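You operate a simulated robot arm through the tools that you are given. There is no shell and no other tool. Be economical: measure what you need, move in short steps, check, and stop when the job is done.

The job below is to be done with a simulated two-armed robot. You get a single attempt, and the scene is never put back.

Task
Wipe up the spill on the top of the grey steel table with the rag and put it back.

It is judged by the outcome, as a careful person would: the job done as asked, and still so three seconds after it is handed in. It fails if anything else is knocked over, pushed out of place, dropped, spilled or broken.

Robot
Two 6-joint arms with two-finger grippers on one trunk, on a base that drives. Base frame: it is fixed to the floor where the robot stands at the start and does not move with it; the origin is under the middle of the robot, x ahead of it, y to its left, z up; the surface under the hand at the start is at about z = 800. Units: mm, rad, N and s.
The left shoulder is at the start at [70, 176, 1165], the right one opposite. With the tool pointing down near the work surface each hand reaches from about 460 to 800 mm from the robot's upright axis, wherever it stands, measured 20 degrees to its own side. Payload 2.45 kg a hand.
The TCP of each hand is the grasp point between the finger pads, 26 mm short of the fingertips. In the tool frame z runs along the fingers and y along their closing line. The gripper opens to 96 mm. The gripper's body begins 69 mm behind the TCP.
Orientation is that of the tool frame in the base frame, as [roll, pitch, yaw] about the fixed x, y, z axes, in that order (R = Rz(yaw) Ry(pitch) Rx(roll)). With the fingers straight down and closing along the base's y, the tool's x points along the base's -x, its y along +y and its z along -z.

Tools
- The arms move only by the tool drive_tool. It takes "left_commands", "right_commands" or both (then of equal length, played together; a hand with none holds still); each is a list of rows, each an object (a shift or turn left out is 0, a gripper value left out holds the last) with "jaw": the gripper command, from -1 (shut) to 1 (fully open), values between in proportion; "delta_pos": the shift along the base's x, y, z in units of 250 mm (1.0 is 250 mm), a list of three; "dr": the turn, a rotation vector about the base's x, y, z in units of 90 degrees (1.0 is 90 degrees), a list of three. In form: [{"jaw": jaw, "delta_pos": [dx, dy, dz], "dr": [rx, ry, rz]}, ...]. A call has 1 to 20 rows; each row is the pose to reach, as a shift and turn from the pose commanded when the call began. A call with a number of a shift or a turn outside -1 to 1 is refused whole. Each row takes 0.2 s and may step no farther than 50 mm and 0.15 rad from the row before; otherwise, or with a gripper value out of range, the whole call is refused. A pose out of reach is approached as far as the arm can. The call stops where the force on the tool passes 40 N (or 10 N more than at its start, if that is more) or the arm is blocked; 0.2 s more then pass. The fingers move at their own pace and stop on an object; they squeeze with about 44 N. The grip force told is the motor's: it shows also when the fingers shut on nothing. Time passes only in rows, and 0.2 s behind the last, so rows that repeat a pose let the fingers close. The reply holds the time, the measured pose of the TCP, the force on the tool along the base axes, the opening and the grip force, in the units named above and with some noise, with the torque about the TCP (base axes, N m) and any sound that the robot's microphone picked up.
- Cameras (640 x 400 px; columns grow to the right, rows downward): "scene" is now at [121.7, 20.3, 1458.8]; the picture's right is [0.26, -0.97, 0.00], its down [-0.78, -0.21, -0.59] and it looks along [0.57, 0.15, -0.80] (base axes); focal length 279 px, centre (320, 200). "left" rides on the left gripper at [82, -3, -98] in its tool frame; the picture's right is [0.04, 1.00, 0.00], its down [-0.73, 0.03, -0.68] and it looks along [-0.68, 0.03, 0.73] (tool axes); focal length 256 px, centre (320, 200). "right" rides on the right gripper at [82, 3, -98] in its tool frame; the picture's right is [-0.04, 1.00, 0.00], its down [-0.73, -0.03, -0.68] and it looks along [-0.68, -0.03, 0.73] (tool axes); focal length 256 px, centre (320, 200). There is no depth. A picture from a camera that has moved, and an enlarged one, comes with that camera's place and axes in the base frame and with its lens.
- camera(camera): a new picture of that camera. The clock stands still meanwhile.
- slide_trunk(by): slides the trunk up (or, below 0, down) by that many mm; the arms and the scene camera ride with it, the base frame stays. It gives what a move gives, with no picture.
- drive_base(legs): drives the robot by 1 to 6 legs, each [ahead, left, turn to the left] in mm, mm and rad, along the robot's own axes; the way and the turn of a leg run together, so that a leg with both is an arc; at most 1500 mm and 3.142 rad a leg. The arms and the cameras ride along, it lands a little off, and it stops where it bumps. It gives what a move gives.
- head_to(pan, tilt): turns the head with the scene camera to pan (to the left, within 1.501 rad either way) and tilt (down, from -0.506 to 1.204), counted from straight ahead of the robot. It gives what a move gives.
- inspect(camera, box): a new picture of the part [left, top, right, bottom] of that camera's present view, enlarged. The clock stands still meanwhile.
- hand_in(): hands the job in; it is judged then, once.

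Work in short steps. Places have to be worked out from the pictures, the camera data and where the tool is seen: move nearer, look again, correct. Check each grasp and each placing, and mend what went wrong. You have 120 turns and 100 pictures in all, those below and enlarged ones among them. Open the grippers and draw the arms clear of the work before you hand the job in, unless the task says otherwise; then end with one line.

The tools are called after "Call:" as a command line: name --argument value ..., lists and objects as JSON in quotes. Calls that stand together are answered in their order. drive_tool: Moves the arms, as the interface text tells. Its arguments: {"type":"object","properties":{"left_commands":{"type":"array"},"right_commands":{"type":"array"}},"required":[]} The other tools are called the same way: slide_trunk (by) slides the trunk up or down; drive_base (legs) drives the base; head_to (pan, tilt) turns the head that bears the scene camera; camera (camera) takes a picture; inspect (camera, box) takes an enlarged picture of a part of a camera's view; hand_in () hands the job in.

At the start:

```text
time: 0.0
left_tool_pos: [530.5, 327.6, 1017.9]
left_tool_rot: [-3.14, -0.001, -3.14]
left_wrist_force: [0.3, 0.3, 0.8]
left_torque: [0.01, 0.02, 0.02]
left_grip_width: 96.0
left_gripper_force: 0.1
right_tool_pos: [637.5, -181.2, 1056.1]
right_tool_rot: [-3.141, -0.001, -3.141]
right_wrist_force: [0.0, 0.6, 1.3]
right_torque: [0.0, 0.0, 0.01]
right_grip_width: 96.2
right_gripper_force: 0.0
trunk travel left (down, up): [-650.0, 190.0]
robot x, y, heading: [1.0, -3.0, 0.001]
head pan, tilt: [0.258, 0.935]
```

scene: 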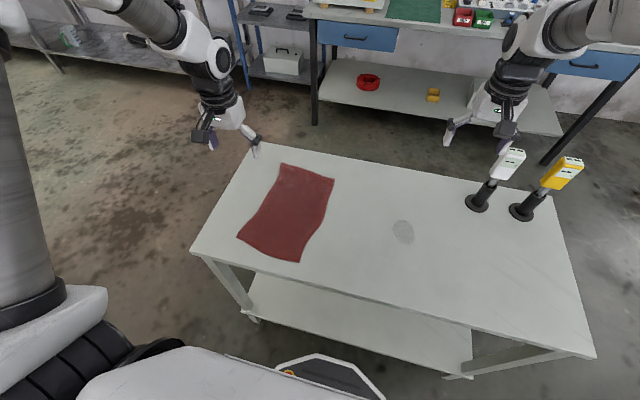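
right: 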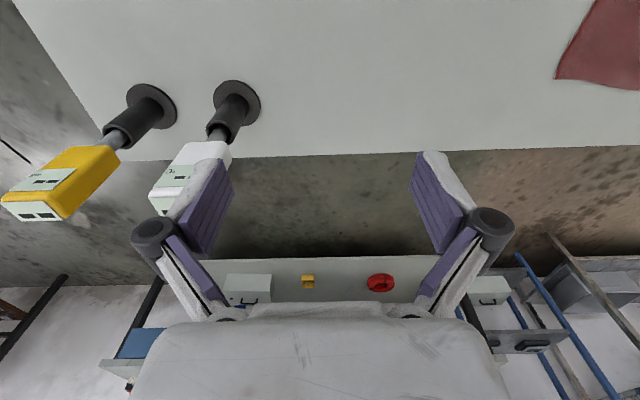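
left: 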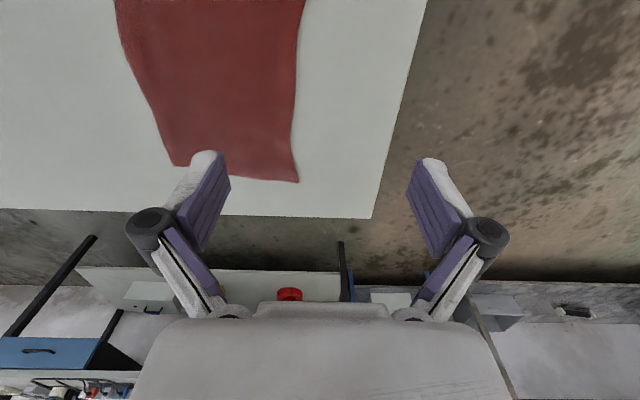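

The rag lies at about [548, 225] on the table and the spill is near [545, -103]. I'll take a closer look at both before moving.

Call:
inspect --camera "scene" --box '[220, 140, 350, 280]'

Call:
inspect --camera "scene" --box '[340, 180, 468, 260]'

```text
2.86 times, centred on (285, 210) of scene
camera zoom: at [121.7, 20.3, 1458.8], right [0.26, -0.97, 0.0], down [-0.78, -0.21, -0.59], along [0.57, 0.15, -0.8], focal length 796 px, centre (420, 171)
```

zoom: 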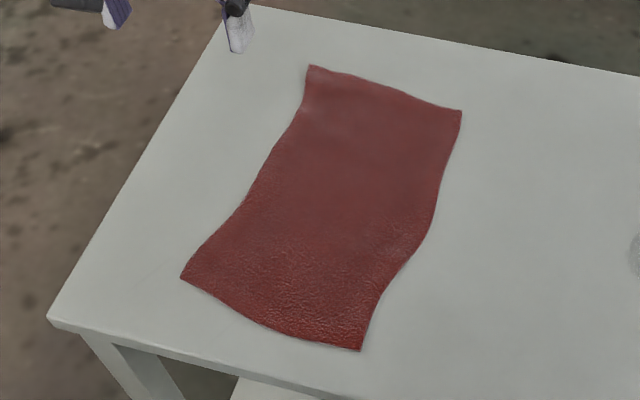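

```text
5.00 times, centred on (404, 220) of scene
camera zoom: at [121.7, 20.3, 1458.8], right [0.26, -0.97, 0.0], down [-0.78, -0.21, -0.59], along [0.57, 0.15, -0.8], focal length 1394 px, centre (-100, 100)
```

zoom: 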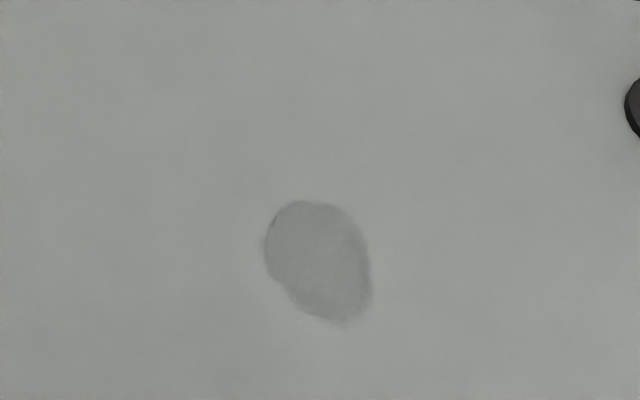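

Rag and spill are both clear on a flat top, so the left hand can serve both. I'll move the right arm aside and up, and bring the left hand over the rag's centre at z ≈ 900.

Call:
drive_tool --left_commands '[{"jaw": 0.3, "delta_pos": [0, -0.1, -0.08]}, {"jaw": 0.3, "delta_pos": [0.02, -0.2, -0.18]}, {"jaw": 0.3, "delta_pos": [0.04, -0.3, -0.3]}, {"jaw": 0.3, "delta_pos": [0.06, -0.4, -0.4]}, {"jaw": 0.3, "delta_pos": [0.07, -0.412, -0.472]}, {"jaw": 0.3, "delta_pos": [0.07, -0.412, -0.472]}]' --right_commands '[{"delta_pos": [0, -0.08, 0.15]}, {"delta_pos": [-0.08, -0.22, 0.25]}, {"delta_pos": [-0.16, -0.38, 0.3]}, {"delta_pos": [-0.24, -0.54, 0.35]}, {"delta_pos": [-0.32, -0.7, 0.4]}, {"delta_pos": [-0.4, -0.85, 0.4]}]'

Call:
camera --camera "left"

Call:
camera --camera "scene"

```text
time: 1.4
left_tool_pos: [545.9, 221.8, 900.8]
left_tool_rot: [3.141, 0.001, -3.141]
left_wrist_force: [0.1, -0.5, 0.1]
left_torque: [0.04, -0.03, 0.03]
left_grip_width: 62.4
left_gripper_force: 0.0
right_tool_pos: [536.3, -395.5, 1152.4]
right_tool_rot: [3.14, 0.003, 3.14]
right_wrist_force: [-0.3, -1.0, -0.6]
right_torque: [0.09, 0.02, 0.03]
right_grip_width: 96.0
right_gripper_force: 0.0
trunk travel left (down, up): [-650.0, 190.0]
robot x, y, heading: [-0.7, -1.0, -0.004]
head pan, tilt: [0.258, 0.935]
```

```text
94 pictures are left
camera left: at [465.7, 218.3, 998.0], right [-0.04, 1.0, 0.0], down [0.73, 0.03, 0.68], along [0.68, 0.03, -0.73], focal length 256 px, centre (320, 200)
```

left: 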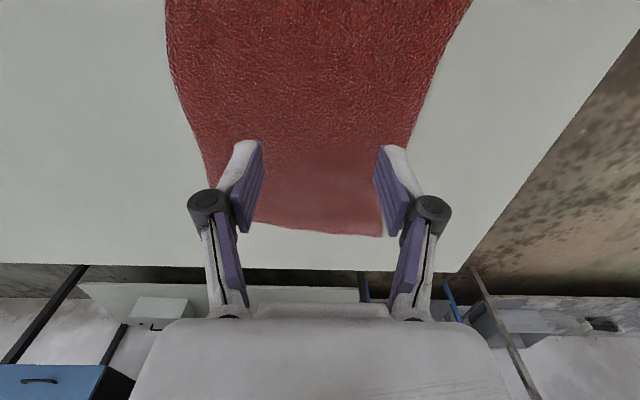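

```text
93 pictures are left
camera scene: at [120.1, 17.6, 1459.0], right [0.26, -0.97, 0.0], down [-0.78, -0.21, -0.59], along [0.57, 0.15, -0.8], focal length 279 px, centre (320, 200)
```

scene: 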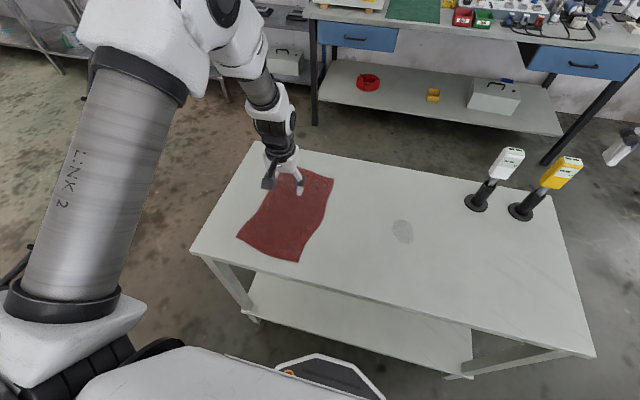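

The hand is above the rag's middle with fingers straddling it at 62 mm. I'll descend slowly until the fingertips just touch (TCP ≈ 827).

Call:
drive_tool --left_commands '[{"delta_pos": [0, 0, -0.14]}, {"delta_pos": [0, 0, -0.25]}, {"delta_pos": [0, 0, -0.275]}, {"delta_pos": [0, 0, -0.283]}, {"delta_pos": [0, 0, -0.291]}, {"delta_pos": [0, 0, -0.297]}]'

```text
time: 2.8
left_tool_pos: [546.6, 226.2, 825.9]
left_tool_rot: [-3.141, 0.001, 3.141]
left_wrist_force: [1.2, -0.6, 6.2]
left_torque: [-0.01, -0.05, 0.02]
left_grip_width: 62.8
left_gripper_force: 0.5
right_tool_pos: [537.1, -392.7, 1153.6]
right_tool_rot: [-3.141, 0.0, 3.141]
right_wrist_force: [0.3, -0.3, -0.3]
right_torque: [0.0, -0.02, 0.0]
right_grip_width: 96.1
right_gripper_force: 0.0
trunk travel left (down, up): [-650.0, 190.0]
robot x, y, heading: [-2.9, 0.1, -0.004]
head pan, tilt: [0.258, 0.935]
```

The tips are in contact with about 6 N. Closing now should gather a fold.

Call:
drive_tool --left_commands '[{"jaw": -0.2, "delta_pos": [0, 0, 0]}, {"jaw": -0.6, "delta_pos": [0, 0, 0]}, {"jaw": -1, "delta_pos": [0, 0, 0]}, {"jaw": -1, "delta_pos": [0, 0, 0]}]'

Call:
camera --camera "left"

```text
time: 3.5
left_tool_pos: [547.2, 223.9, 828.5]
left_tool_rot: [3.141, 0.008, -3.139]
left_wrist_force: [-5.1, -1.1, 27.1]
left_torque: [-0.04, 0.18, -0.04]
left_grip_width: 6.9
left_gripper_force: 35.3
right_tool_pos: [533.7, -394.3, 1153.0]
right_tool_rot: [3.14, 0.005, 3.141]
right_wrist_force: [0.1, -0.1, -0.1]
right_torque: [-0.02, 0.04, -0.01]
right_grip_width: 95.9
right_gripper_force: 0.1
trunk travel left (down, up): [-650.0, 190.0]
robot x, y, heading: [-3.6, 3.3, -0.003]
head pan, tilt: [0.258, 0.935]
stopped in row 3 (left hand): the force on the tool passed its limit at 45 N (the readings are from after the stop); the commanded pose is now the measured one
```

```text
92 pictures are left
camera left: at [466.2, 220.8, 925.9], right [-0.04, 1.0, 0.0], down [0.73, 0.03, 0.68], along [0.68, 0.03, -0.73], focal length 256 px, centre (320, 200)
```

left: 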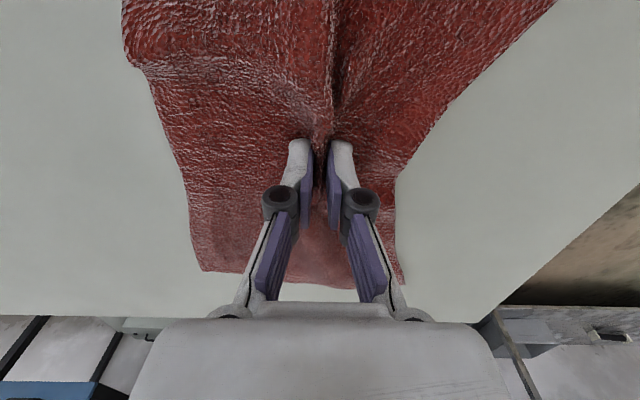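

A fold is gripped (6.9 mm thick). I'll tighten the grip, lift slightly and check that it holds.

Call:
drive_tool --left_commands '[{"jaw": -1, "delta_pos": [0, 0, 0.02]}, {"jaw": -1, "delta_pos": [0, 0, 0.06]}, {"jaw": -1, "delta_pos": [0, 0, 0.12]}, {"jaw": -1, "delta_pos": [0, 0, 0.12]}]'

Call:
camera --camera "scene"

Call:
camera --camera "left"

```text
time: 4.5
left_tool_pos: [550.0, 225.9, 854.9]
left_tool_rot: [-3.141, 0.002, -3.141]
left_wrist_force: [-0.6, -0.6, -0.4]
left_torque: [0.03, 0.03, -0.05]
left_grip_width: 7.1
left_gripper_force: 35.0
right_tool_pos: [538.5, -391.8, 1151.7]
right_tool_rot: [-3.141, 0.0, -3.141]
right_wrist_force: [0.7, 0.4, 0.0]
right_torque: [0.03, -0.01, -0.02]
right_grip_width: 96.0
right_gripper_force: 0.0
trunk travel left (down, up): [-650.0, 190.0]
robot x, y, heading: [-0.0, 0.6, 0.003]
head pan, tilt: [0.258, 0.935]
```

```text
91 pictures are left
camera scene: at [122.5, 20.4, 1458.7], right [0.26, -0.97, 0.0], down [-0.78, -0.21, -0.59], along [0.57, 0.15, -0.81], focal length 279 px, centre (320, 200)
```

scene: 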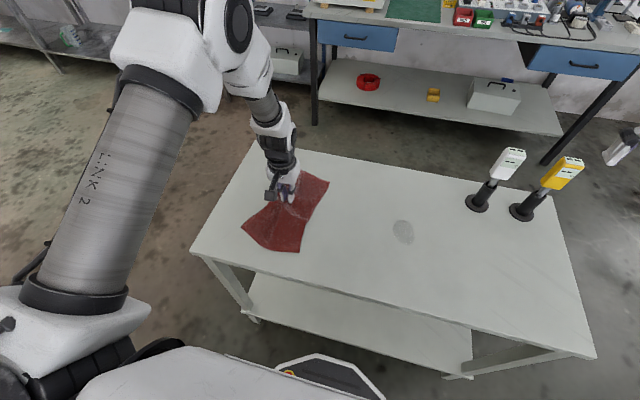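

```text
90 pictures are left
camera left: at [469.4, 222.0, 952.8], right [-0.04, 1.0, 0.0], down [0.73, 0.03, 0.68], along [0.68, 0.03, -0.73], focal length 256 px, centre (320, 200)
```

left: 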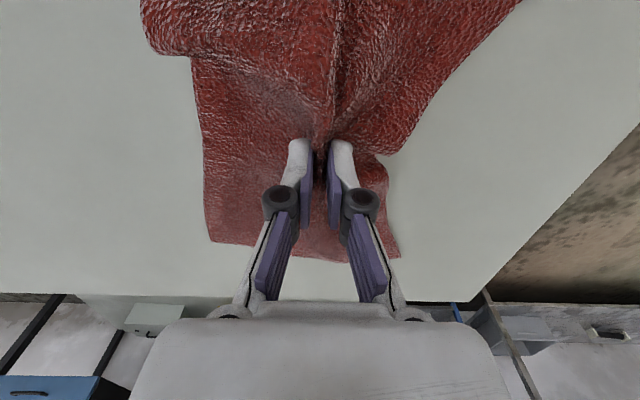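

The rag is held and follows well. I'll drag it at low height to over the spill (x ≈ 545, y ≈ -103).

Call:
drive_tool --left_commands '[{"delta_pos": [0, -0.12, 0]}, {"delta_pos": [0, -0.24, 0]}, {"delta_pos": [0, -0.36, 0]}, {"delta_pos": [0, -0.48, 0]}, {"delta_pos": [0, -0.6, 0]}, {"delta_pos": [0, -0.72, 0]}, {"delta_pos": [0, -0.84, 0]}]'

Call:
camera --camera "scene"

Call:
camera --camera "left"

```text
time: 6.1
left_tool_pos: [589.0, 67.1, 848.7]
left_tool_rot: [3.14, -0.001, 3.138]
left_wrist_force: [-0.4, 0.3, -0.1]
left_torque: [0.02, 0.01, -0.06]
left_grip_width: 7.2
left_gripper_force: 35.4
left hand out of reach, approached as far as the arm can: row 5, 6, 7
right_tool_pos: [537.8, -393.1, 1151.2]
right_tool_rot: [3.141, 0.0, -3.141]
right_wrist_force: [-0.3, -0.4, 0.4]
right_torque: [0.0, 0.01, -0.03]
right_grip_width: 95.7
right_gripper_force: 0.0
trunk travel left (down, up): [-650.0, 190.0]
robot x, y, heading: [0.8, 0.2, -0.003]
head pan, tilt: [0.258, 0.935]
```

```text
89 pictures are left
camera scene: at [122.3, 19.1, 1458.8], right [0.26, -0.97, 0.0], down [-0.78, -0.21, -0.59], along [0.57, 0.15, -0.81], focal length 279 px, centre (320, 200)
```

scene: 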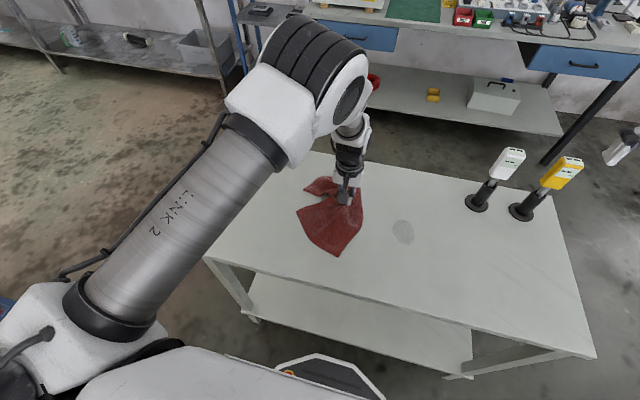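

```text
88 pictures are left
camera left: at [507.9, 64.6, 945.9], right [-0.04, 1.0, 0.0], down [0.73, 0.03, 0.68], along [0.68, 0.03, -0.73], focal length 256 px, centre (320, 200)
```

left: 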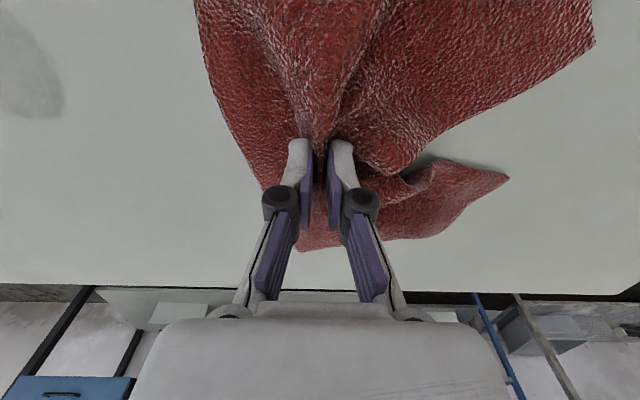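

The left arm ran out of sideways reach; the spill lies at about [552, -97]. I'll shift the base to the right by 230 mm, dragging the rag along over the spill.

Call:
drive_base --legs '[[0, -230, 0]]'

Call:
camera --camera "scene"

Call:
camera --camera "left"

```text
time: 7.8
left_tool_pos: [588.4, -163.7, 848.2]
left_tool_rot: [-3.139, 0.001, 3.14]
left_wrist_force: [0.6, 1.3, 0.8]
left_torque: [-0.02, 0.01, -0.04]
left_grip_width: 7.2
left_gripper_force: 35.1
right_tool_pos: [537.1, -626.0, 1151.5]
right_tool_rot: [-3.142, 0.002, 3.139]
right_wrist_force: [0.7, -0.3, 0.5]
right_torque: [0.0, -0.01, 0.01]
right_grip_width: 96.2
right_gripper_force: 0.0
trunk travel left (down, up): [-650.0, 190.0]
robot x, y, heading: [1.5, -232.6, 0.002]
head pan, tilt: [0.258, 0.935]
```

```text
87 pictures are left
camera scene: at [121.4, -211.7, 1458.8], right [0.25, -0.97, 0.0], down [-0.78, -0.2, -0.59], along [0.57, 0.15, -0.8], focal length 279 px, centre (320, 200)
```

scene: 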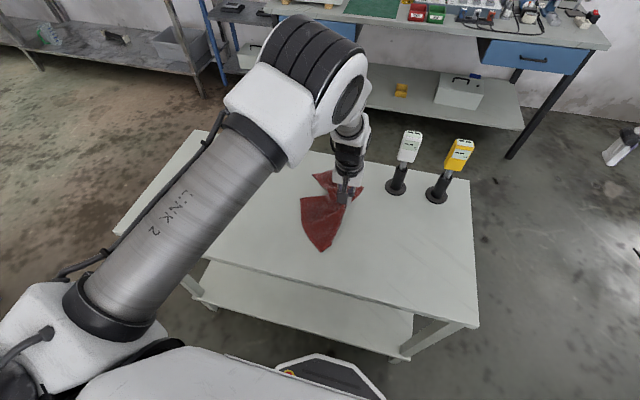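

```text
86 pictures are left
camera left: at [507.9, -166.7, 946.5], right [-0.04, 1.0, 0.0], down [0.73, 0.03, 0.68], along [0.68, 0.02, -0.73], focal length 256 px, centre (320, 200)
```

left: 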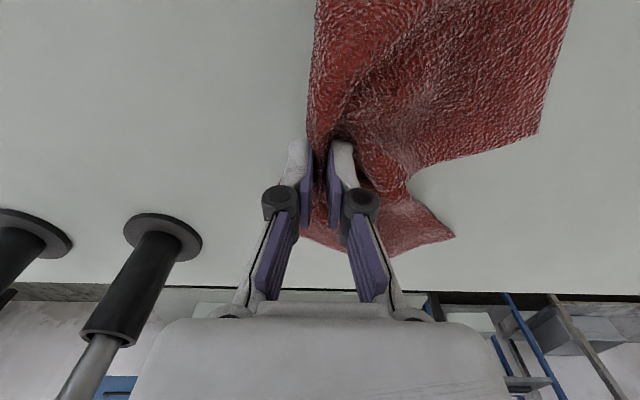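

The rag now covers the spill area. I'll move back over the spill centre (552, -97) and lower until the fingertips press the cloth.

Call:
drive_tool --left_commands '[{"jaw": -1, "delta_pos": [-0.04, 0.1, 0]}, {"delta_pos": [-0.1, 0.2, 0]}, {"delta_pos": [-0.144, 0.264, -0.02]}, {"delta_pos": [-0.144, 0.264, -0.05]}, {"delta_pos": [-0.144, 0.264, -0.07]}]'

Call:
camera --camera "left"

```text
time: 9.0
left_tool_pos: [551.9, -98.9, 833.2]
left_tool_rot: [-3.14, 0.009, 3.14]
left_wrist_force: [5.2, 1.4, 30.2]
left_torque: [0.13, -0.27, 0.03]
left_grip_width: 7.1
left_gripper_force: 34.8
right_tool_pos: [533.7, -626.3, 1153.7]
right_tool_rot: [3.141, 0.001, 3.139]
right_wrist_force: [-0.2, 0.0, -0.2]
right_torque: [0.01, -0.03, -0.01]
right_grip_width: 96.1
right_gripper_force: 0.1
trunk travel left (down, up): [-650.0, 190.0]
robot x, y, heading: [-3.2, -233.4, 0.001]
head pan, tilt: [0.258, 0.935]
```

```text
85 pictures are left
camera left: at [471.0, -101.3, 931.3], right [-0.04, 1.0, 0.0], down [0.73, 0.03, 0.69], along [0.69, 0.02, -0.73], focal length 256 px, centre (320, 200)
```

left: 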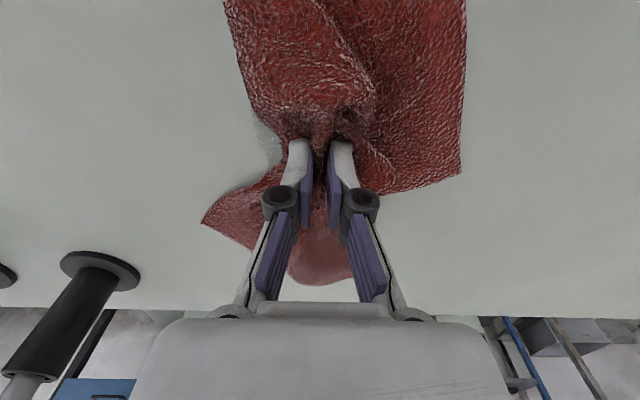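

It is pressing with 30 N, and a bit of spill shows at y ≈ -131. I'll ease the pressure and wipe back and forth over the spill.

Call:
drive_tool --left_commands '[{"delta_pos": [0, 0, 0.01]}, {"delta_pos": [0, -0.1, 0.01]}, {"delta_pos": [0, -0.2, 0.01]}, {"delta_pos": [0.08, -0.2, 0.01]}, {"delta_pos": [0.08, -0.1, 0.01]}, {"delta_pos": [0.08, 0, 0.01]}, {"delta_pos": [0.08, 0.1, 0.01]}, {"delta_pos": [0, 0.1, 0.01]}, {"delta_pos": [0, 0, 0.01]}, {"delta_pos": [0, -0.1, 0.01]}, {"delta_pos": [-0.08, -0.2, 0.01]}, {"delta_pos": [-0.08, -0.1, 0.01]}, {"delta_pos": [-0.08, 0, 0.01]}, {"delta_pos": [-0.08, 0.1, 0.01]}, {"delta_pos": [0, 0.1, 0.01]}]'

Call:
camera --camera "left"

Call:
camera --camera "scene"

```text
time: 12.2
left_tool_pos: [550.5, -72.8, 834.9]
left_tool_rot: [-3.139, 0.002, 3.141]
left_wrist_force: [-5.2, 0.2, 18.5]
left_torque: [0.03, 0.04, -0.03]
left_grip_width: 6.9
left_gripper_force: 35.2
left hand out of reach, approached as far as the arm can: row 3, 11
right_tool_pos: [535.7, -626.4, 1153.7]
right_tool_rot: [3.141, 0.002, 3.14]
right_wrist_force: [-0.1, -0.7, -0.2]
right_torque: [-0.01, 0.03, -0.02]
right_grip_width: 95.8
right_gripper_force: 0.0
trunk travel left (down, up): [-650.0, 190.0]
robot x, y, heading: [-2.8, -231.8, -0.001]
head pan, tilt: [0.258, 0.935]
```

```text
84 pictures are left
camera left: at [469.1, -75.5, 932.3], right [-0.04, 1.0, 0.0], down [0.73, 0.03, 0.68], along [0.68, 0.02, -0.73], focal length 256 px, centre (320, 200)
```

left: 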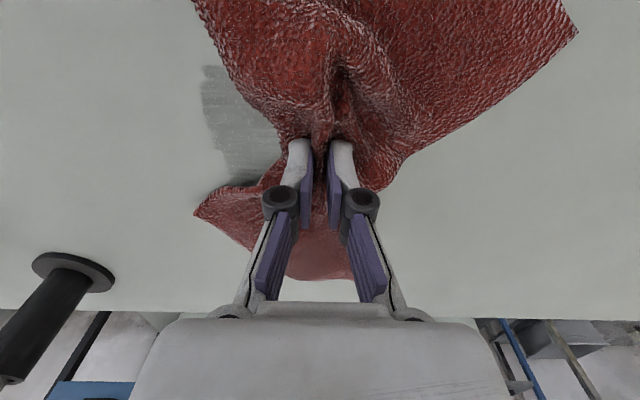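

```text
83 pictures are left
camera scene: at [118.9, -212.5, 1459.0], right [0.25, -0.97, 0.0], down [-0.78, -0.2, -0.59], along [0.58, 0.15, -0.8], focal length 279 px, centre (320, 200)
```

scene: 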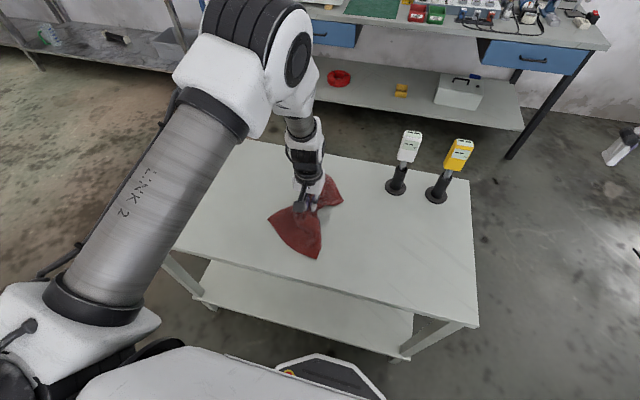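

The spill is partly wiped, with a smear left at x 509–577 and y ≈ -135 to -90. I need more reach to the right, so I'll lift slightly and shift the base another 120 mm right.

Call:
drive_tool --left_commands '[{"delta_pos": [0, 0.02, 0.04]}, {"delta_pos": [0, 0.1, 0.06]}, {"delta_pos": [0, 0.2, 0.06]}]'

Call:
drive_base --legs '[[0, -130, 0]]'

Call:
camera --camera "left"

Call:
camera --camera "scene"

```text
time: 13.0
left_tool_pos: [552.4, -20.0, 848.1]
left_tool_rot: [-3.137, 0.001, 3.139]
left_wrist_force: [0.3, 0.1, -0.9]
left_torque: [-0.03, 0.01, 0.0]
left_grip_width: 7.2
left_gripper_force: 35.5
right_tool_pos: [536.7, -624.7, 1153.8]
right_tool_rot: [-3.141, 0.0, 3.141]
right_wrist_force: [-1.0, -0.4, -0.3]
right_torque: [-0.03, 0.03, -0.02]
right_grip_width: 96.1
right_gripper_force: 0.0
trunk travel left (down, up): [-650.0, 190.0]
robot x, y, heading: [-1.0, -231.5, -0.005]
head pan, tilt: [0.258, 0.935]
```

```text
time: 14.3
left_tool_pos: [552.2, -149.1, 847.6]
left_tool_rot: [-3.139, 0.002, 3.138]
left_wrist_force: [-0.4, 0.0, -0.3]
left_torque: [0.02, -0.02, -0.04]
left_grip_width: 7.0
left_gripper_force: 34.8
right_tool_pos: [535.9, -753.8, 1153.4]
right_tool_rot: [-3.141, -0.001, 3.138]
right_wrist_force: [-0.4, 0.2, -0.2]
right_torque: [-0.02, 0.0, 0.03]
right_grip_width: 96.2
right_gripper_force: 0.1
trunk travel left (down, up): [-650.0, 190.0]
robot x, y, heading: [-4.4, -360.5, -0.005]
head pan, tilt: [0.258, 0.935]
```

```text
82 pictures are left
camera left: at [471.1, -152.8, 946.0], right [-0.04, 1.0, 0.0], down [0.73, 0.03, 0.68], along [0.68, 0.02, -0.73], focal length 256 px, centre (320, 200)
```

left: 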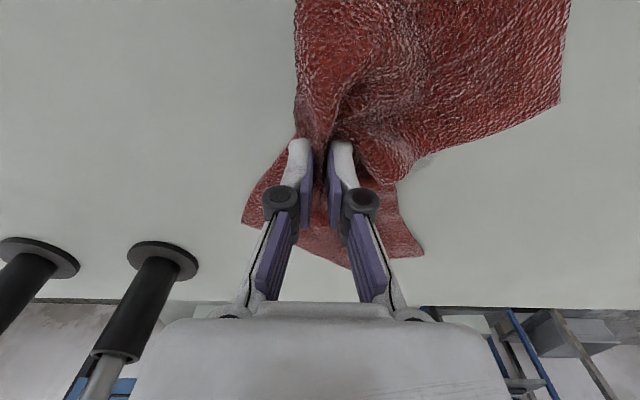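

```text
81 pictures are left
camera scene: at [121.0, -339.4, 1458.8], right [0.25, -0.97, 0.0], down [-0.78, -0.2, -0.59], along [0.57, 0.15, -0.8], focal length 279 px, centre (320, 200)
```

scene: 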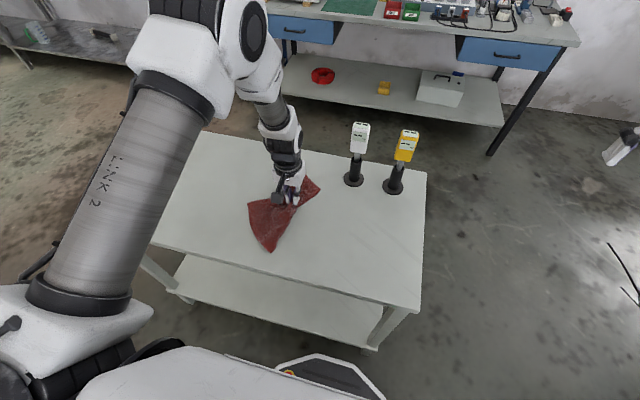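

Good reach now; the rag covers the smear and is well clear of the stands at about [678, -304]. I'll wipe with several pressed strokes along y at stepped x.

Call:
drive_tool --left_commands '[{"delta_pos": [0.1, -0.06, -0.02]}, {"delta_pos": [0.16, -0.06, -0.045]}, {"delta_pos": [0.16, 0.12, -0.058]}, {"delta_pos": [0.16, 0.3, -0.058]}, {"delta_pos": [0.16, 0.44, -0.058]}, {"delta_pos": [0.08, 0.44, -0.058]}, {"delta_pos": [0.08, 0.26, -0.058]}, {"delta_pos": [0.08, 0.08, -0.058]}, {"delta_pos": [0.08, -0.06, -0.058]}, {"delta_pos": [0, -0.06, -0.058]}, {"delta_pos": [0, 0.12, -0.058]}, {"delta_pos": [0, 0.3, -0.058]}, {"delta_pos": [0, 0.44, -0.058]}, {"delta_pos": [-0.08, 0.44, -0.058]}, {"delta_pos": [-0.08, 0.26, -0.058]}, {"delta_pos": [-0.08, 0.08, -0.058]}, {"delta_pos": [-0.08, -0.06, -0.058]}, {"delta_pos": [-0.16, -0.06, -0.058]}, {"delta_pos": [-0.16, 0.12, -0.058]}, {"delta_pos": [-0.16, 0.3, -0.058]}]'

Call:
camera --camera "left"

```text
time: 18.5
left_tool_pos: [508.7, -77.1, 834.7]
left_tool_rot: [-3.139, 0.005, 3.137]
left_wrist_force: [1.6, -2.0, 18.8]
left_torque: [-0.04, -0.12, -0.07]
left_grip_width: 7.0
left_gripper_force: 35.4
right_tool_pos: [533.9, -754.6, 1154.3]
right_tool_rot: [3.141, 0.002, 3.139]
right_wrist_force: [-0.7, 0.0, -0.2]
right_torque: [-0.03, -0.02, -0.01]
right_grip_width: 95.9
right_gripper_force: 0.1
trunk travel left (down, up): [-650.0, 190.0]
robot x, y, heading: [-0.6, -361.1, -0.003]
head pan, tilt: [0.258, 0.935]
```

```text
80 pictures are left
camera left: at [428.3, -79.5, 932.0], right [-0.04, 1.0, 0.0], down [0.73, 0.03, 0.68], along [0.68, 0.02, -0.73], focal length 256 px, centre (320, 200)
```

left: 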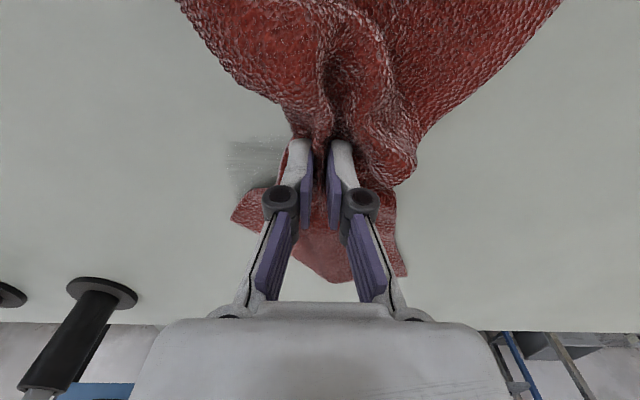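

Some smear remains near [519, -114]. I'll lift and move the rag aside to see the whole area.

Call:
drive_tool --left_commands '[{"delta_pos": [0, 0.1, 0.05]}, {"delta_pos": [0, 0.28, 0.08]}, {"delta_pos": [0, 0.46, 0.08]}, {"delta_pos": [0, 0.64, 0.08]}, {"delta_pos": [0, 0.72, 0.08]}]'

Call:
camera --camera "left"

Call:
inspect --camera "scene" --box '[200, 140, 360, 240]'

```text
time: 19.7
left_tool_pos: [511.2, 105.5, 854.7]
left_tool_rot: [-3.139, 0.002, 3.138]
left_wrist_force: [-0.2, -0.8, 0.6]
left_torque: [0.02, -0.03, -0.04]
left_grip_width: 7.1
left_gripper_force: 35.2
right_tool_pos: [535.6, -753.0, 1152.8]
right_tool_rot: [3.141, 0.0, 3.138]
right_wrist_force: [0.4, -0.3, 0.7]
right_torque: [0.03, 0.03, 0.01]
right_grip_width: 96.2
right_gripper_force: 0.2
trunk travel left (down, up): [-650.0, 190.0]
robot x, y, heading: [-0.5, -361.7, -0.006]
head pan, tilt: [0.258, 0.935]
```

```text
79 pictures are left
camera left: at [430.2, 102.0, 952.3], right [-0.04, 1.0, 0.0], down [0.73, 0.03, 0.68], along [0.68, 0.02, -0.73], focal length 256 px, centre (320, 200)
```

left: 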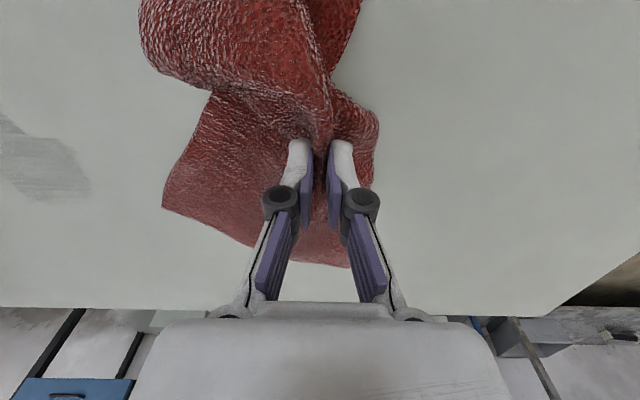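

```text
4.00 times, centred on (280, 190) of scene
camera zoom: at [120.8, -340.1, 1458.8], right [0.25, -0.97, 0.0], down [-0.78, -0.2, -0.59], along [0.57, 0.15, -0.8], focal length 1115 px, centre (480, 240)
```

zoom: 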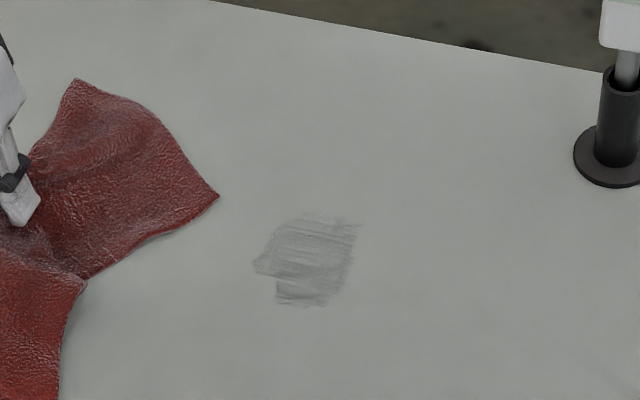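

The remaining smear spans x ≈ 500–590, y ≈ -140 to -60. I'll go back and wipe it with overlapping strokes, pressing slightly harder.

Call:
drive_tool --left_commands '[{"delta_pos": [0, -0.19, 0]}, {"delta_pos": [0, -0.38, 0]}, {"delta_pos": [-0.04, -0.56, -0.06]}, {"delta_pos": [-0.04, -0.6, -0.091]}, {"delta_pos": [-0.04, -0.76, -0.091]}, {"delta_pos": [-0.04, -0.92, -0.091]}, {"delta_pos": [-0.04, -1.0, -0.091]}, {"delta_pos": [0.03, -1.0, -0.091]}, {"delta_pos": [0.03, -0.86, -0.091]}, {"delta_pos": [0.03, -0.7, -0.091]}, {"delta_pos": [0.03, -0.56, -0.091]}, {"delta_pos": [0.1, -0.56, -0.091]}, {"delta_pos": [0.1, -0.72, -0.091]}, {"delta_pos": [0.1, -0.88, -0.091]}, {"delta_pos": [0.1, -1.0, -0.091]}, {"delta_pos": [0.17, -1.0, -0.091]}, {"delta_pos": [0.17, -0.86, -0.091]}, {"delta_pos": [0.17, -0.7, -0.091]}, {"delta_pos": [0.17, -0.56, -0.091]}, {"delta_pos": [0.24, -0.56, -0.091]}]'

```text
time: 23.9
left_tool_pos: [572.2, -37.0, 833.2]
left_tool_rot: [-3.14, 0.002, 3.141]
left_wrist_force: [-4.2, 1.0, 15.8]
left_torque: [0.19, 0.04, 0.01]
left_grip_width: 7.2
left_gripper_force: 35.0
right_tool_pos: [534.5, -755.9, 1153.0]
right_tool_rot: [3.141, 0.002, 3.139]
right_wrist_force: [0.4, 0.0, -0.2]
right_torque: [0.03, 0.03, 0.0]
right_grip_width: 95.9
right_gripper_force: 0.1
trunk travel left (down, up): [-650.0, 190.0]
robot x, y, heading: [-1.4, -359.2, -0.002]
head pan, tilt: [0.258, 0.935]
```

Pressure is steady at about 16 N. I'll press a touch more and wipe the remaining columns, then return through the area.

Call:
drive_tool --left_commands '[{"delta_pos": [0, -0.16, -0.006]}, {"delta_pos": [0, -0.32, -0.006]}, {"delta_pos": [0, -0.46, -0.006]}, {"delta_pos": [0.07, -0.46, -0.006]}, {"delta_pos": [0.07, -0.3, -0.006]}, {"delta_pos": [0.07, -0.14, -0.006]}, {"delta_pos": [0.07, 0, -0.006]}, {"delta_pos": [-0.04, -0.06, -0.006]}, {"delta_pos": [-0.04, -0.22, -0.006]}, {"delta_pos": [-0.04, -0.38, -0.006]}, {"delta_pos": [-0.04, -0.46, -0.006]}, {"delta_pos": [-0.12, -0.46, -0.006]}, {"delta_pos": [-0.12, -0.3, -0.006]}, {"delta_pos": [-0.12, -0.14, -0.006]}, {"delta_pos": [-0.12, 0, -0.006]}, {"delta_pos": [-0.2, 0, -0.006]}, {"delta_pos": [-0.2, -0.16, -0.006]}, {"delta_pos": [-0.2, -0.32, -0.006]}, {"delta_pos": [-0.2, -0.46, -0.006]}, {"delta_pos": [-0.28, -0.46, -0.006]}]'

Call:
drive_tool --left_commands '[{"delta_pos": [0, 0.16, 0]}, {"delta_pos": [0, 0.32, 0]}, {"delta_pos": [0, 0.48, 0.03]}, {"delta_pos": [0, 0.66, 0.08]}, {"delta_pos": [0, 0.84, 0.08]}, {"delta_pos": [0, 0.96, 0.08]}]'

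Call:
inspect --camera "scene" --box '[200, 140, 360, 240]'

```text
time: 28.1
left_tool_pos: [501.2, -152.6, 832.0]
left_tool_rot: [-3.14, 0.004, 3.139]
left_wrist_force: [8.1, -1.6, 32.2]
left_torque: [0.21, -0.39, -0.08]
left_grip_width: 7.1
left_gripper_force: 34.6
right_tool_pos: [532.6, -756.7, 1152.8]
right_tool_rot: [3.139, 0.001, 3.139]
right_wrist_force: [0.0, 0.0, -0.4]
right_torque: [0.03, 0.0, -0.03]
right_grip_width: 96.1
right_gripper_force: 0.0
trunk travel left (down, up): [-650.0, 190.0]
robot x, y, heading: [3.0, -358.9, -0.004]
head pan, tilt: [0.258, 0.935]
```

```text
time: 29.5
left_tool_pos: [503.7, 90.4, 850.9]
left_tool_rot: [-3.138, 0.002, 3.138]
left_wrist_force: [-0.2, -0.2, -0.3]
left_torque: [-0.01, -0.03, 0.01]
left_grip_width: 7.0
left_gripper_force: 34.8
right_tool_pos: [535.0, -754.2, 1154.8]
right_tool_rot: [-3.14, 0.0, 3.139]
right_wrist_force: [0.2, 0.0, -0.2]
right_torque: [-0.01, 0.01, 0.01]
right_grip_width: 96.0
right_gripper_force: 0.1
trunk travel left (down, up): [-650.0, 190.0]
robot x, y, heading: [2.0, -357.2, -0.002]
head pan, tilt: [0.258, 0.935]
```

```text
4.00 times, centred on (280, 190) of scene
camera zoom: at [121.1, -339.0, 1458.7], right [0.25, -0.97, 0.0], down [-0.78, -0.2, -0.59], along [0.57, 0.15, -0.81], focal length 1115 px, centre (480, 240)
```

zoom: 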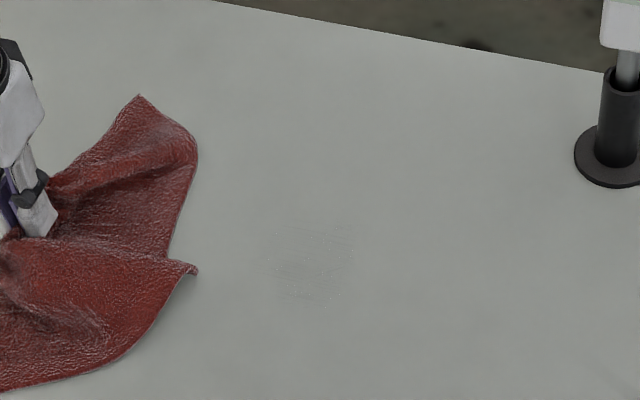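

Only a faint trace remains (x ≈ 505–580, y ≈ -130 to -70). Another round of strokes over it.

Call:
drive_tool --left_commands '[{"delta_pos": [0, -0.19, 0]}, {"delta_pos": [0, -0.38, 0]}, {"delta_pos": [-0.02, -0.54, -0.05]}, {"delta_pos": [-0.02, -0.6, -0.08]}, {"delta_pos": [-0.02, -0.76, -0.08]}, {"delta_pos": [-0.02, -0.92, -0.08]}, {"delta_pos": [0.05, -0.92, -0.08]}, {"delta_pos": [0.05, -0.76, -0.08]}, {"delta_pos": [0.05, -0.6, -0.08]}, {"delta_pos": [0.12, -0.6, -0.08]}, {"delta_pos": [0.12, -0.76, -0.08]}, {"delta_pos": [0.12, -0.92, -0.08]}, {"delta_pos": [0.19, -0.92, -0.08]}, {"delta_pos": [0.19, -0.76, -0.08]}, {"delta_pos": [0.19, -0.6, -0.08]}, {"delta_pos": [0.26, -0.6, -0.08]}, {"delta_pos": [0.26, -0.76, -0.08]}, {"delta_pos": [0.26, -0.92, -0.08]}, {"delta_pos": [0.33, -0.92, -0.08]}, {"delta_pos": [0.33, -0.76, -0.08]}]'

Call:
drive_tool --left_commands '[{"delta_pos": [-0.03, 0.16, 0]}, {"delta_pos": [-0.11, 0.16, 0]}, {"delta_pos": [-0.11, 0, 0]}, {"delta_pos": [-0.11, -0.16, 0]}, {"delta_pos": [-0.18, -0.16, 0]}, {"delta_pos": [-0.18, 0, 0]}, {"delta_pos": [-0.18, 0.16, 0]}, {"delta_pos": [-0.25, 0.16, 0]}, {"delta_pos": [-0.25, 0, 0]}, {"delta_pos": [-0.25, -0.16, 0]}, {"delta_pos": [-0.32, -0.16, 0]}, {"delta_pos": [-0.32, 0, 0]}, {"delta_pos": [-0.32, 0.16, 0]}, {"delta_pos": [-0.32, 0.28, 0.04]}, {"delta_pos": [-0.32, 0.46, 0.08]}, {"delta_pos": [-0.32, 0.64, 0.08]}, {"delta_pos": [-0.32, 0.76, 0.08]}]'

Call:
inspect --camera "scene" --box '[200, 140, 360, 240]'

```text
time: 33.7
left_tool_pos: [582.2, -99.8, 830.4]
left_tool_rot: [-3.139, 0.009, 3.136]
left_wrist_force: [4.1, -6.4, 26.8]
left_torque: [0.02, -0.3, -0.07]
left_grip_width: 7.1
left_gripper_force: 35.4
right_tool_pos: [532.9, -755.4, 1154.4]
right_tool_rot: [3.141, 0.003, 3.137]
right_wrist_force: [-0.2, -0.1, -0.7]
right_torque: [0.0, -0.02, 0.01]
right_grip_width: 96.2
right_gripper_force: 0.1
trunk travel left (down, up): [-650.0, 190.0]
robot x, y, heading: [-0.3, -359.3, -0.005]
head pan, tilt: [0.258, 0.935]
```

```text
time: 35.9
left_tool_pos: [520.2, -127.5, 830.2]
left_tool_rot: [-3.141, 0.007, 3.139]
left_wrist_force: [-6.2, -5.4, 29.7]
left_torque: [0.06, -0.06, 0.01]
left_grip_width: 7.0
left_gripper_force: 35.3
right_tool_pos: [534.2, -755.5, 1152.9]
right_tool_rot: [-3.141, 0.002, 3.139]
right_wrist_force: [1.3, 0.3, 0.0]
right_torque: [-0.01, 0.03, 0.02]
right_grip_width: 96.1
right_gripper_force: 0.1
trunk travel left (down, up): [-650.0, 190.0]
robot x, y, heading: [-0.4, -359.8, -0.002]
head pan, tilt: [0.258, 0.935]
stopped in row 10 (left hand): the force on the tool passed its limit at 42 N (the readings are from after the stop); the commanded pose is now the measured one
```

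```text
4.00 times, centred on (280, 190) of scene
camera zoom: at [117.9, -343.2, 1458.9], right [0.25, -0.97, 0.0], down [-0.78, -0.2, -0.6], along [0.58, 0.15, -0.8], focal length 1115 px, centre (480, 240)
```

zoom: 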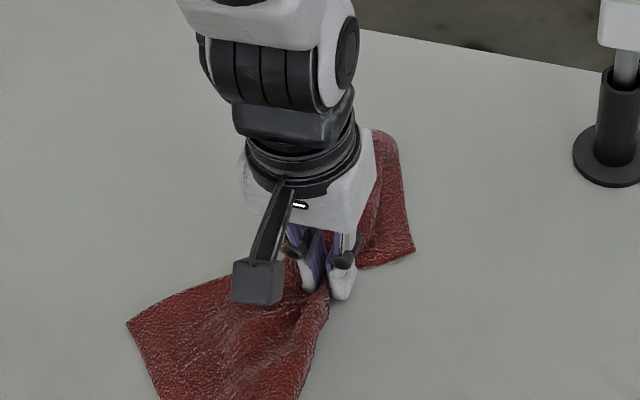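

The force briefly passed its limit mid-stroke, harmlessly. I'll finish the last strokes a little lighter, then lift away to look.

Call:
drive_tool --left_commands '[{"delta_pos": [0, 0, 0.006]}, {"delta_pos": [-0.06, 0, 0.004]}, {"delta_pos": [-0.06, 0.14, 0.004]}, {"delta_pos": [-0.06, 0.28, 0.004]}, {"delta_pos": [0.03, 0.28, 0.004]}, {"delta_pos": [0.03, 0.12, 0.004]}, {"delta_pos": [0.03, -0.04, 0.004]}, {"delta_pos": [0.03, 0.12, 0.004]}, {"delta_pos": [0.03, 0.28, 0.004]}, {"delta_pos": [0, 0.44, 0.06]}, {"delta_pos": [0, 0.62, 0.08]}, {"delta_pos": [0, 0.8, 0.08]}, {"delta_pos": [0, 0.9, 0.08]}]'

Call:
inspect --camera "scene" --box '[200, 140, 360, 240]'

```text
time: 38.7
left_tool_pos: [524.3, 98.9, 848.5]
left_tool_rot: [-3.14, 0.003, 3.138]
left_wrist_force: [0.4, 0.4, 0.2]
left_torque: [-0.01, -0.03, 0.02]
left_grip_width: 7.1
left_gripper_force: 34.6
right_tool_pos: [536.9, -754.3, 1153.7]
right_tool_rot: [-3.141, 0.0, 3.139]
right_wrist_force: [0.8, -0.2, 0.0]
right_torque: [-0.04, 0.02, 0.0]
right_grip_width: 96.2
right_gripper_force: 0.1
trunk travel left (down, up): [-650.0, 190.0]
robot x, y, heading: [-3.2, -360.6, -0.004]
head pan, tilt: [0.258, 0.935]
```

```text
4.00 times, centred on (280, 190) of scene
camera zoom: at [120.8, -339.3, 1458.8], right [0.25, -0.97, 0.0], down [-0.78, -0.2, -0.59], along [0.57, 0.15, -0.8], focal length 1115 px, centre (480, 240)
```

zoom: 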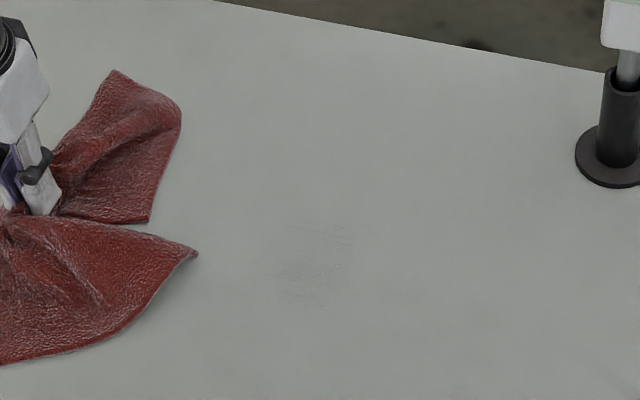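

Nearly gone; let me enlarge that patch to judge what remains.

Call:
inspect --camera "scene" --box '[250, 180, 314, 220]'

```text
10.00 times, centred on (282, 200) of scene
camera zoom: at [120.8, -339.3, 1458.8], right [0.25, -0.97, 0.0], down [-0.78, -0.2, -0.59], along [0.57, 0.15, -0.8], focal length 2788 px, centre (700, 200)
```

zoom: 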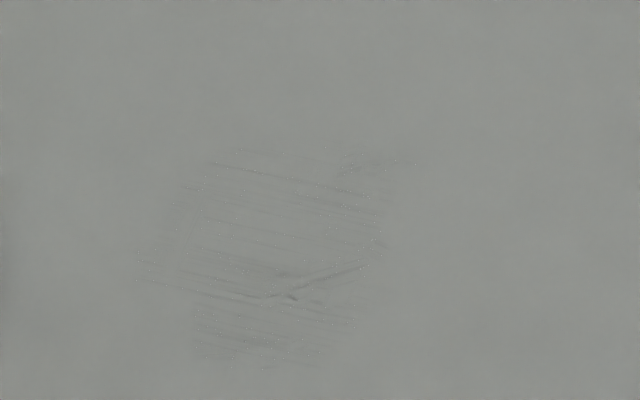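

Only fine streaks remain. I'll do a crosswise round, stroking along x, to catch them.

Call:
drive_tool --left_commands '[{"delta_pos": [0, -0.19, 0]}, {"delta_pos": [0, -0.38, 0]}, {"delta_pos": [-0.08, -0.54, -0.04]}, {"delta_pos": [-0.12, -0.6, -0.077]}, {"delta_pos": [0.04, -0.6, -0.077]}, {"delta_pos": [0.2, -0.6, -0.077]}, {"delta_pos": [0.3, -0.6, -0.077]}, {"delta_pos": [0.3, -0.67, -0.077]}, {"delta_pos": [0.14, -0.67, -0.077]}, {"delta_pos": [-0.02, -0.67, -0.077]}, {"delta_pos": [-0.12, -0.67, -0.077]}, {"delta_pos": [-0.12, -0.74, -0.077]}, {"delta_pos": [0.04, -0.74, -0.077]}, {"delta_pos": [0.2, -0.74, -0.077]}, {"delta_pos": [0.3, -0.74, -0.077]}, {"delta_pos": [0.3, -0.81, -0.077]}, {"delta_pos": [0.14, -0.81, -0.077]}, {"delta_pos": [-0.02, -0.81, -0.077]}, {"delta_pos": [-0.12, -0.81, -0.077]}]'

```text
time: 42.7
left_tool_pos: [489.8, -104.4, 831.2]
left_tool_rot: [-3.141, 0.007, 3.137]
left_wrist_force: [8.3, 1.2, 33.3]
left_torque: [0.29, -0.48, -0.13]
left_grip_width: 6.8
left_gripper_force: 34.7
right_tool_pos: [534.2, -755.9, 1152.7]
right_tool_rot: [3.14, 0.001, 3.14]
right_wrist_force: [0.5, -0.4, 0.5]
right_torque: [0.02, 0.04, -0.03]
right_grip_width: 96.0
right_gripper_force: 0.1
trunk travel left (down, up): [-650.0, 190.0]
robot x, y, heading: [-3.4, -363.5, -0.0]
head pan, tilt: [0.258, 0.935]
```

Good contact. I'll finish the remaining rows and then lift aside to check.

Call:
drive_tool --left_commands '[{"delta_pos": [0.0, -0.07, 0.004]}, {"delta_pos": [0.16, -0.07, 0.004]}, {"delta_pos": [0.32, -0.07, 0.004]}, {"delta_pos": [0.42, -0.07, 0.004]}, {"delta_pos": [0.42, -0.15, 0.004]}, {"delta_pos": [0.26, -0.15, 0.004]}, {"delta_pos": [0.1, -0.15, 0.004]}, {"delta_pos": [0.0, -0.15, 0.004]}, {"delta_pos": [0.05, -0.03, 0.004]}, {"delta_pos": [0.2, -0.0, 0.004]}, {"delta_pos": [0.35, 0.03, 0.004]}, {"delta_pos": [0.25, 0.1, 0.004]}, {"delta_pos": [0.1, 0.1, 0.004]}, {"delta_pos": [0.1, 0.25, 0.004]}, {"delta_pos": [0.1, 0.4, 0.06]}, {"delta_pos": [0.1, 0.58, 0.08]}, {"delta_pos": [0.1, 0.76, 0.08]}, {"delta_pos": [0.1, 0.88, 0.08]}]'

Call:
inspect --camera "scene" --box '[250, 180, 314, 220]'

Call:
camera --camera "scene"

```text
time: 46.5
left_tool_pos: [514.5, 118.5, 849.6]
left_tool_rot: [-3.139, 0.002, 3.137]
left_wrist_force: [0.1, 0.0, -0.2]
left_torque: [-0.03, 0.01, -0.05]
left_grip_width: 6.9
left_gripper_force: 34.9
right_tool_pos: [536.4, -753.4, 1153.8]
right_tool_rot: [-3.14, 0.0, 3.14]
right_wrist_force: [0.3, -0.2, 0.2]
right_torque: [-0.04, 0.06, 0.02]
right_grip_width: 95.8
right_gripper_force: 0.1
trunk travel left (down, up): [-650.0, 190.0]
robot x, y, heading: [-1.1, -358.2, 0.003]
head pan, tilt: [0.258, 0.935]
```

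```text
10.00 times, centred on (282, 200) of scene
camera zoom: at [120.5, -339.1, 1458.8], right [0.25, -0.97, 0.0], down [-0.78, -0.2, -0.59], along [0.57, 0.15, -0.8], focal length 2788 px, centre (700, 200)
```

zoom: 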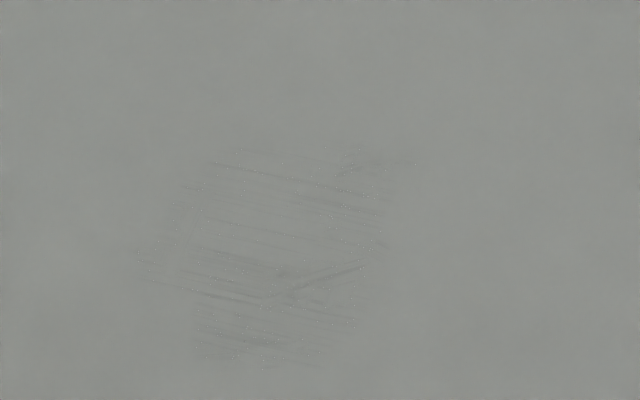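

```text
72 pictures are left
camera scene: at [120.5, -339.1, 1458.8], right [0.25, -0.97, 0.0], down [-0.78, -0.2, -0.59], along [0.57, 0.15, -0.8], focal length 279 px, centre (320, 200)
```

scene: 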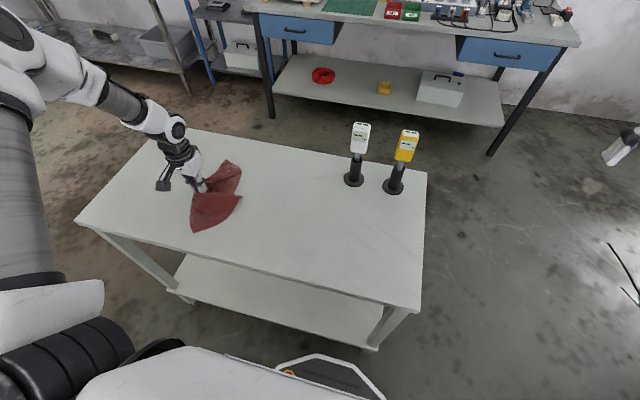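

Very faint streaks are left. One more round along y with finer x steps.

Call:
drive_tool --left_commands '[{"delta_pos": [0, -0.19, 0]}, {"delta_pos": [0, -0.38, 0]}, {"delta_pos": [-0.04, -0.56, -0.02]}, {"delta_pos": [-0.06, -0.68, -0.076]}, {"delta_pos": [-0.06, -0.84, -0.076]}, {"delta_pos": [-0.06, -1.0, -0.076]}, {"delta_pos": [-0.02, -1.0, -0.076]}, {"delta_pos": [-0.02, -0.84, -0.076]}, {"delta_pos": [-0.02, -0.68, -0.076]}, {"delta_pos": [0.02, -0.68, -0.076]}, {"delta_pos": [0.02, -0.84, -0.076]}, {"delta_pos": [0.02, -1.0, -0.076]}, {"delta_pos": [0.06, -1.0, -0.076]}, {"delta_pos": [0.06, -0.84, -0.076]}, {"delta_pos": [0.06, -0.68, -0.076]}, {"delta_pos": [0.1, -0.68, -0.076]}, {"delta_pos": [0.1, -0.84, -0.076]}, {"delta_pos": [0.1, -1.0, -0.076]}]'

Call:
drive_tool --left_commands '[{"delta_pos": [0.04, 0, 0]}, {"delta_pos": [0.04, 0.16, 0]}, {"delta_pos": [0.04, 0.32, 0]}, {"delta_pos": [0.08, 0.32, 0]}, {"delta_pos": [0.08, 0.16, 0]}, {"delta_pos": [0.08, 0, 0]}, {"delta_pos": [0.12, 0, 0]}, {"delta_pos": [0.12, 0.16, 0]}, {"delta_pos": [0.12, 0.32, 0]}, {"delta_pos": [0.16, 0.32, 0]}, {"delta_pos": [0.16, 0.16, 0]}, {"delta_pos": [0.16, 0, 0]}, {"delta_pos": [0.2, 0, 0]}, {"delta_pos": [0.2, 0.16, 0]}, {"delta_pos": [0.2, 0.32, 0]}, {"delta_pos": [0.16, 0.5, 0.07]}, {"delta_pos": [0.1, 0.68, 0.08]}, {"delta_pos": [0.04, 0.84, 0.08]}, {"delta_pos": [0, 1.0, 0.08]}]'

Call:
inspect --camera "scene" --box '[250, 180, 314, 220]'

```text
time: 50.3
left_tool_pos: [541.6, -134.5, 831.4]
left_tool_rot: [-3.14, 0.002, 3.14]
left_wrist_force: [-0.6, 3.0, 16.8]
left_torque: [0.26, -0.1, 0.04]
left_grip_width: 7.4
left_gripper_force: 35.7
right_tool_pos: [535.2, -753.9, 1152.2]
right_tool_rot: [3.14, 0.001, 3.139]
right_wrist_force: [-0.4, -0.2, 0.6]
right_torque: [0.05, 0.02, 0.0]
right_grip_width: 95.9
right_gripper_force: 0.1
trunk travel left (down, up): [-650.0, 190.0]
robot x, y, heading: [1.1, -362.1, -0.007]
head pan, tilt: [0.258, 0.935]
```

```text
time: 54.3
left_tool_pos: [543.0, 117.1, 850.4]
left_tool_rot: [-3.139, 0.004, 3.137]
left_wrist_force: [0.9, -1.0, -0.1]
left_torque: [-0.04, -0.01, -0.02]
left_grip_width: 7.1
left_gripper_force: 34.9
right_tool_pos: [536.2, -751.2, 1153.7]
right_tool_rot: [-3.14, 0.001, 3.139]
right_wrist_force: [0.6, 1.0, 0.1]
right_torque: [-0.02, -0.01, 0.01]
right_grip_width: 95.8
right_gripper_force: 0.0
trunk travel left (down, up): [-650.0, 190.0]
robot x, y, heading: [0.0, -356.1, -0.005]
head pan, tilt: [0.258, 0.935]
```

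```text
10.00 times, centred on (282, 200) of scene
camera zoom: at [120.3, -337.8, 1458.8], right [0.25, -0.97, 0.0], down [-0.78, -0.21, -0.59], along [0.57, 0.15, -0.8], focal length 2788 px, centre (700, 200)
```

zoom: 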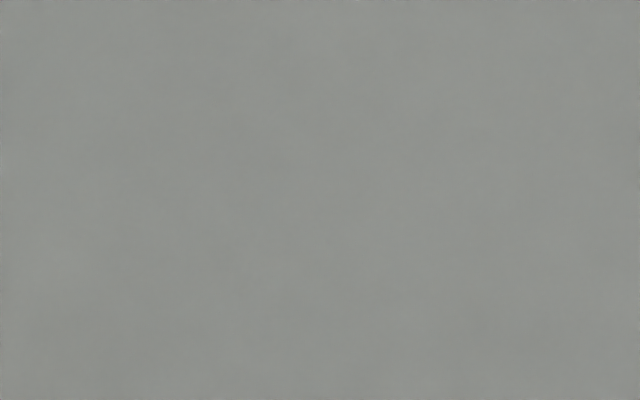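

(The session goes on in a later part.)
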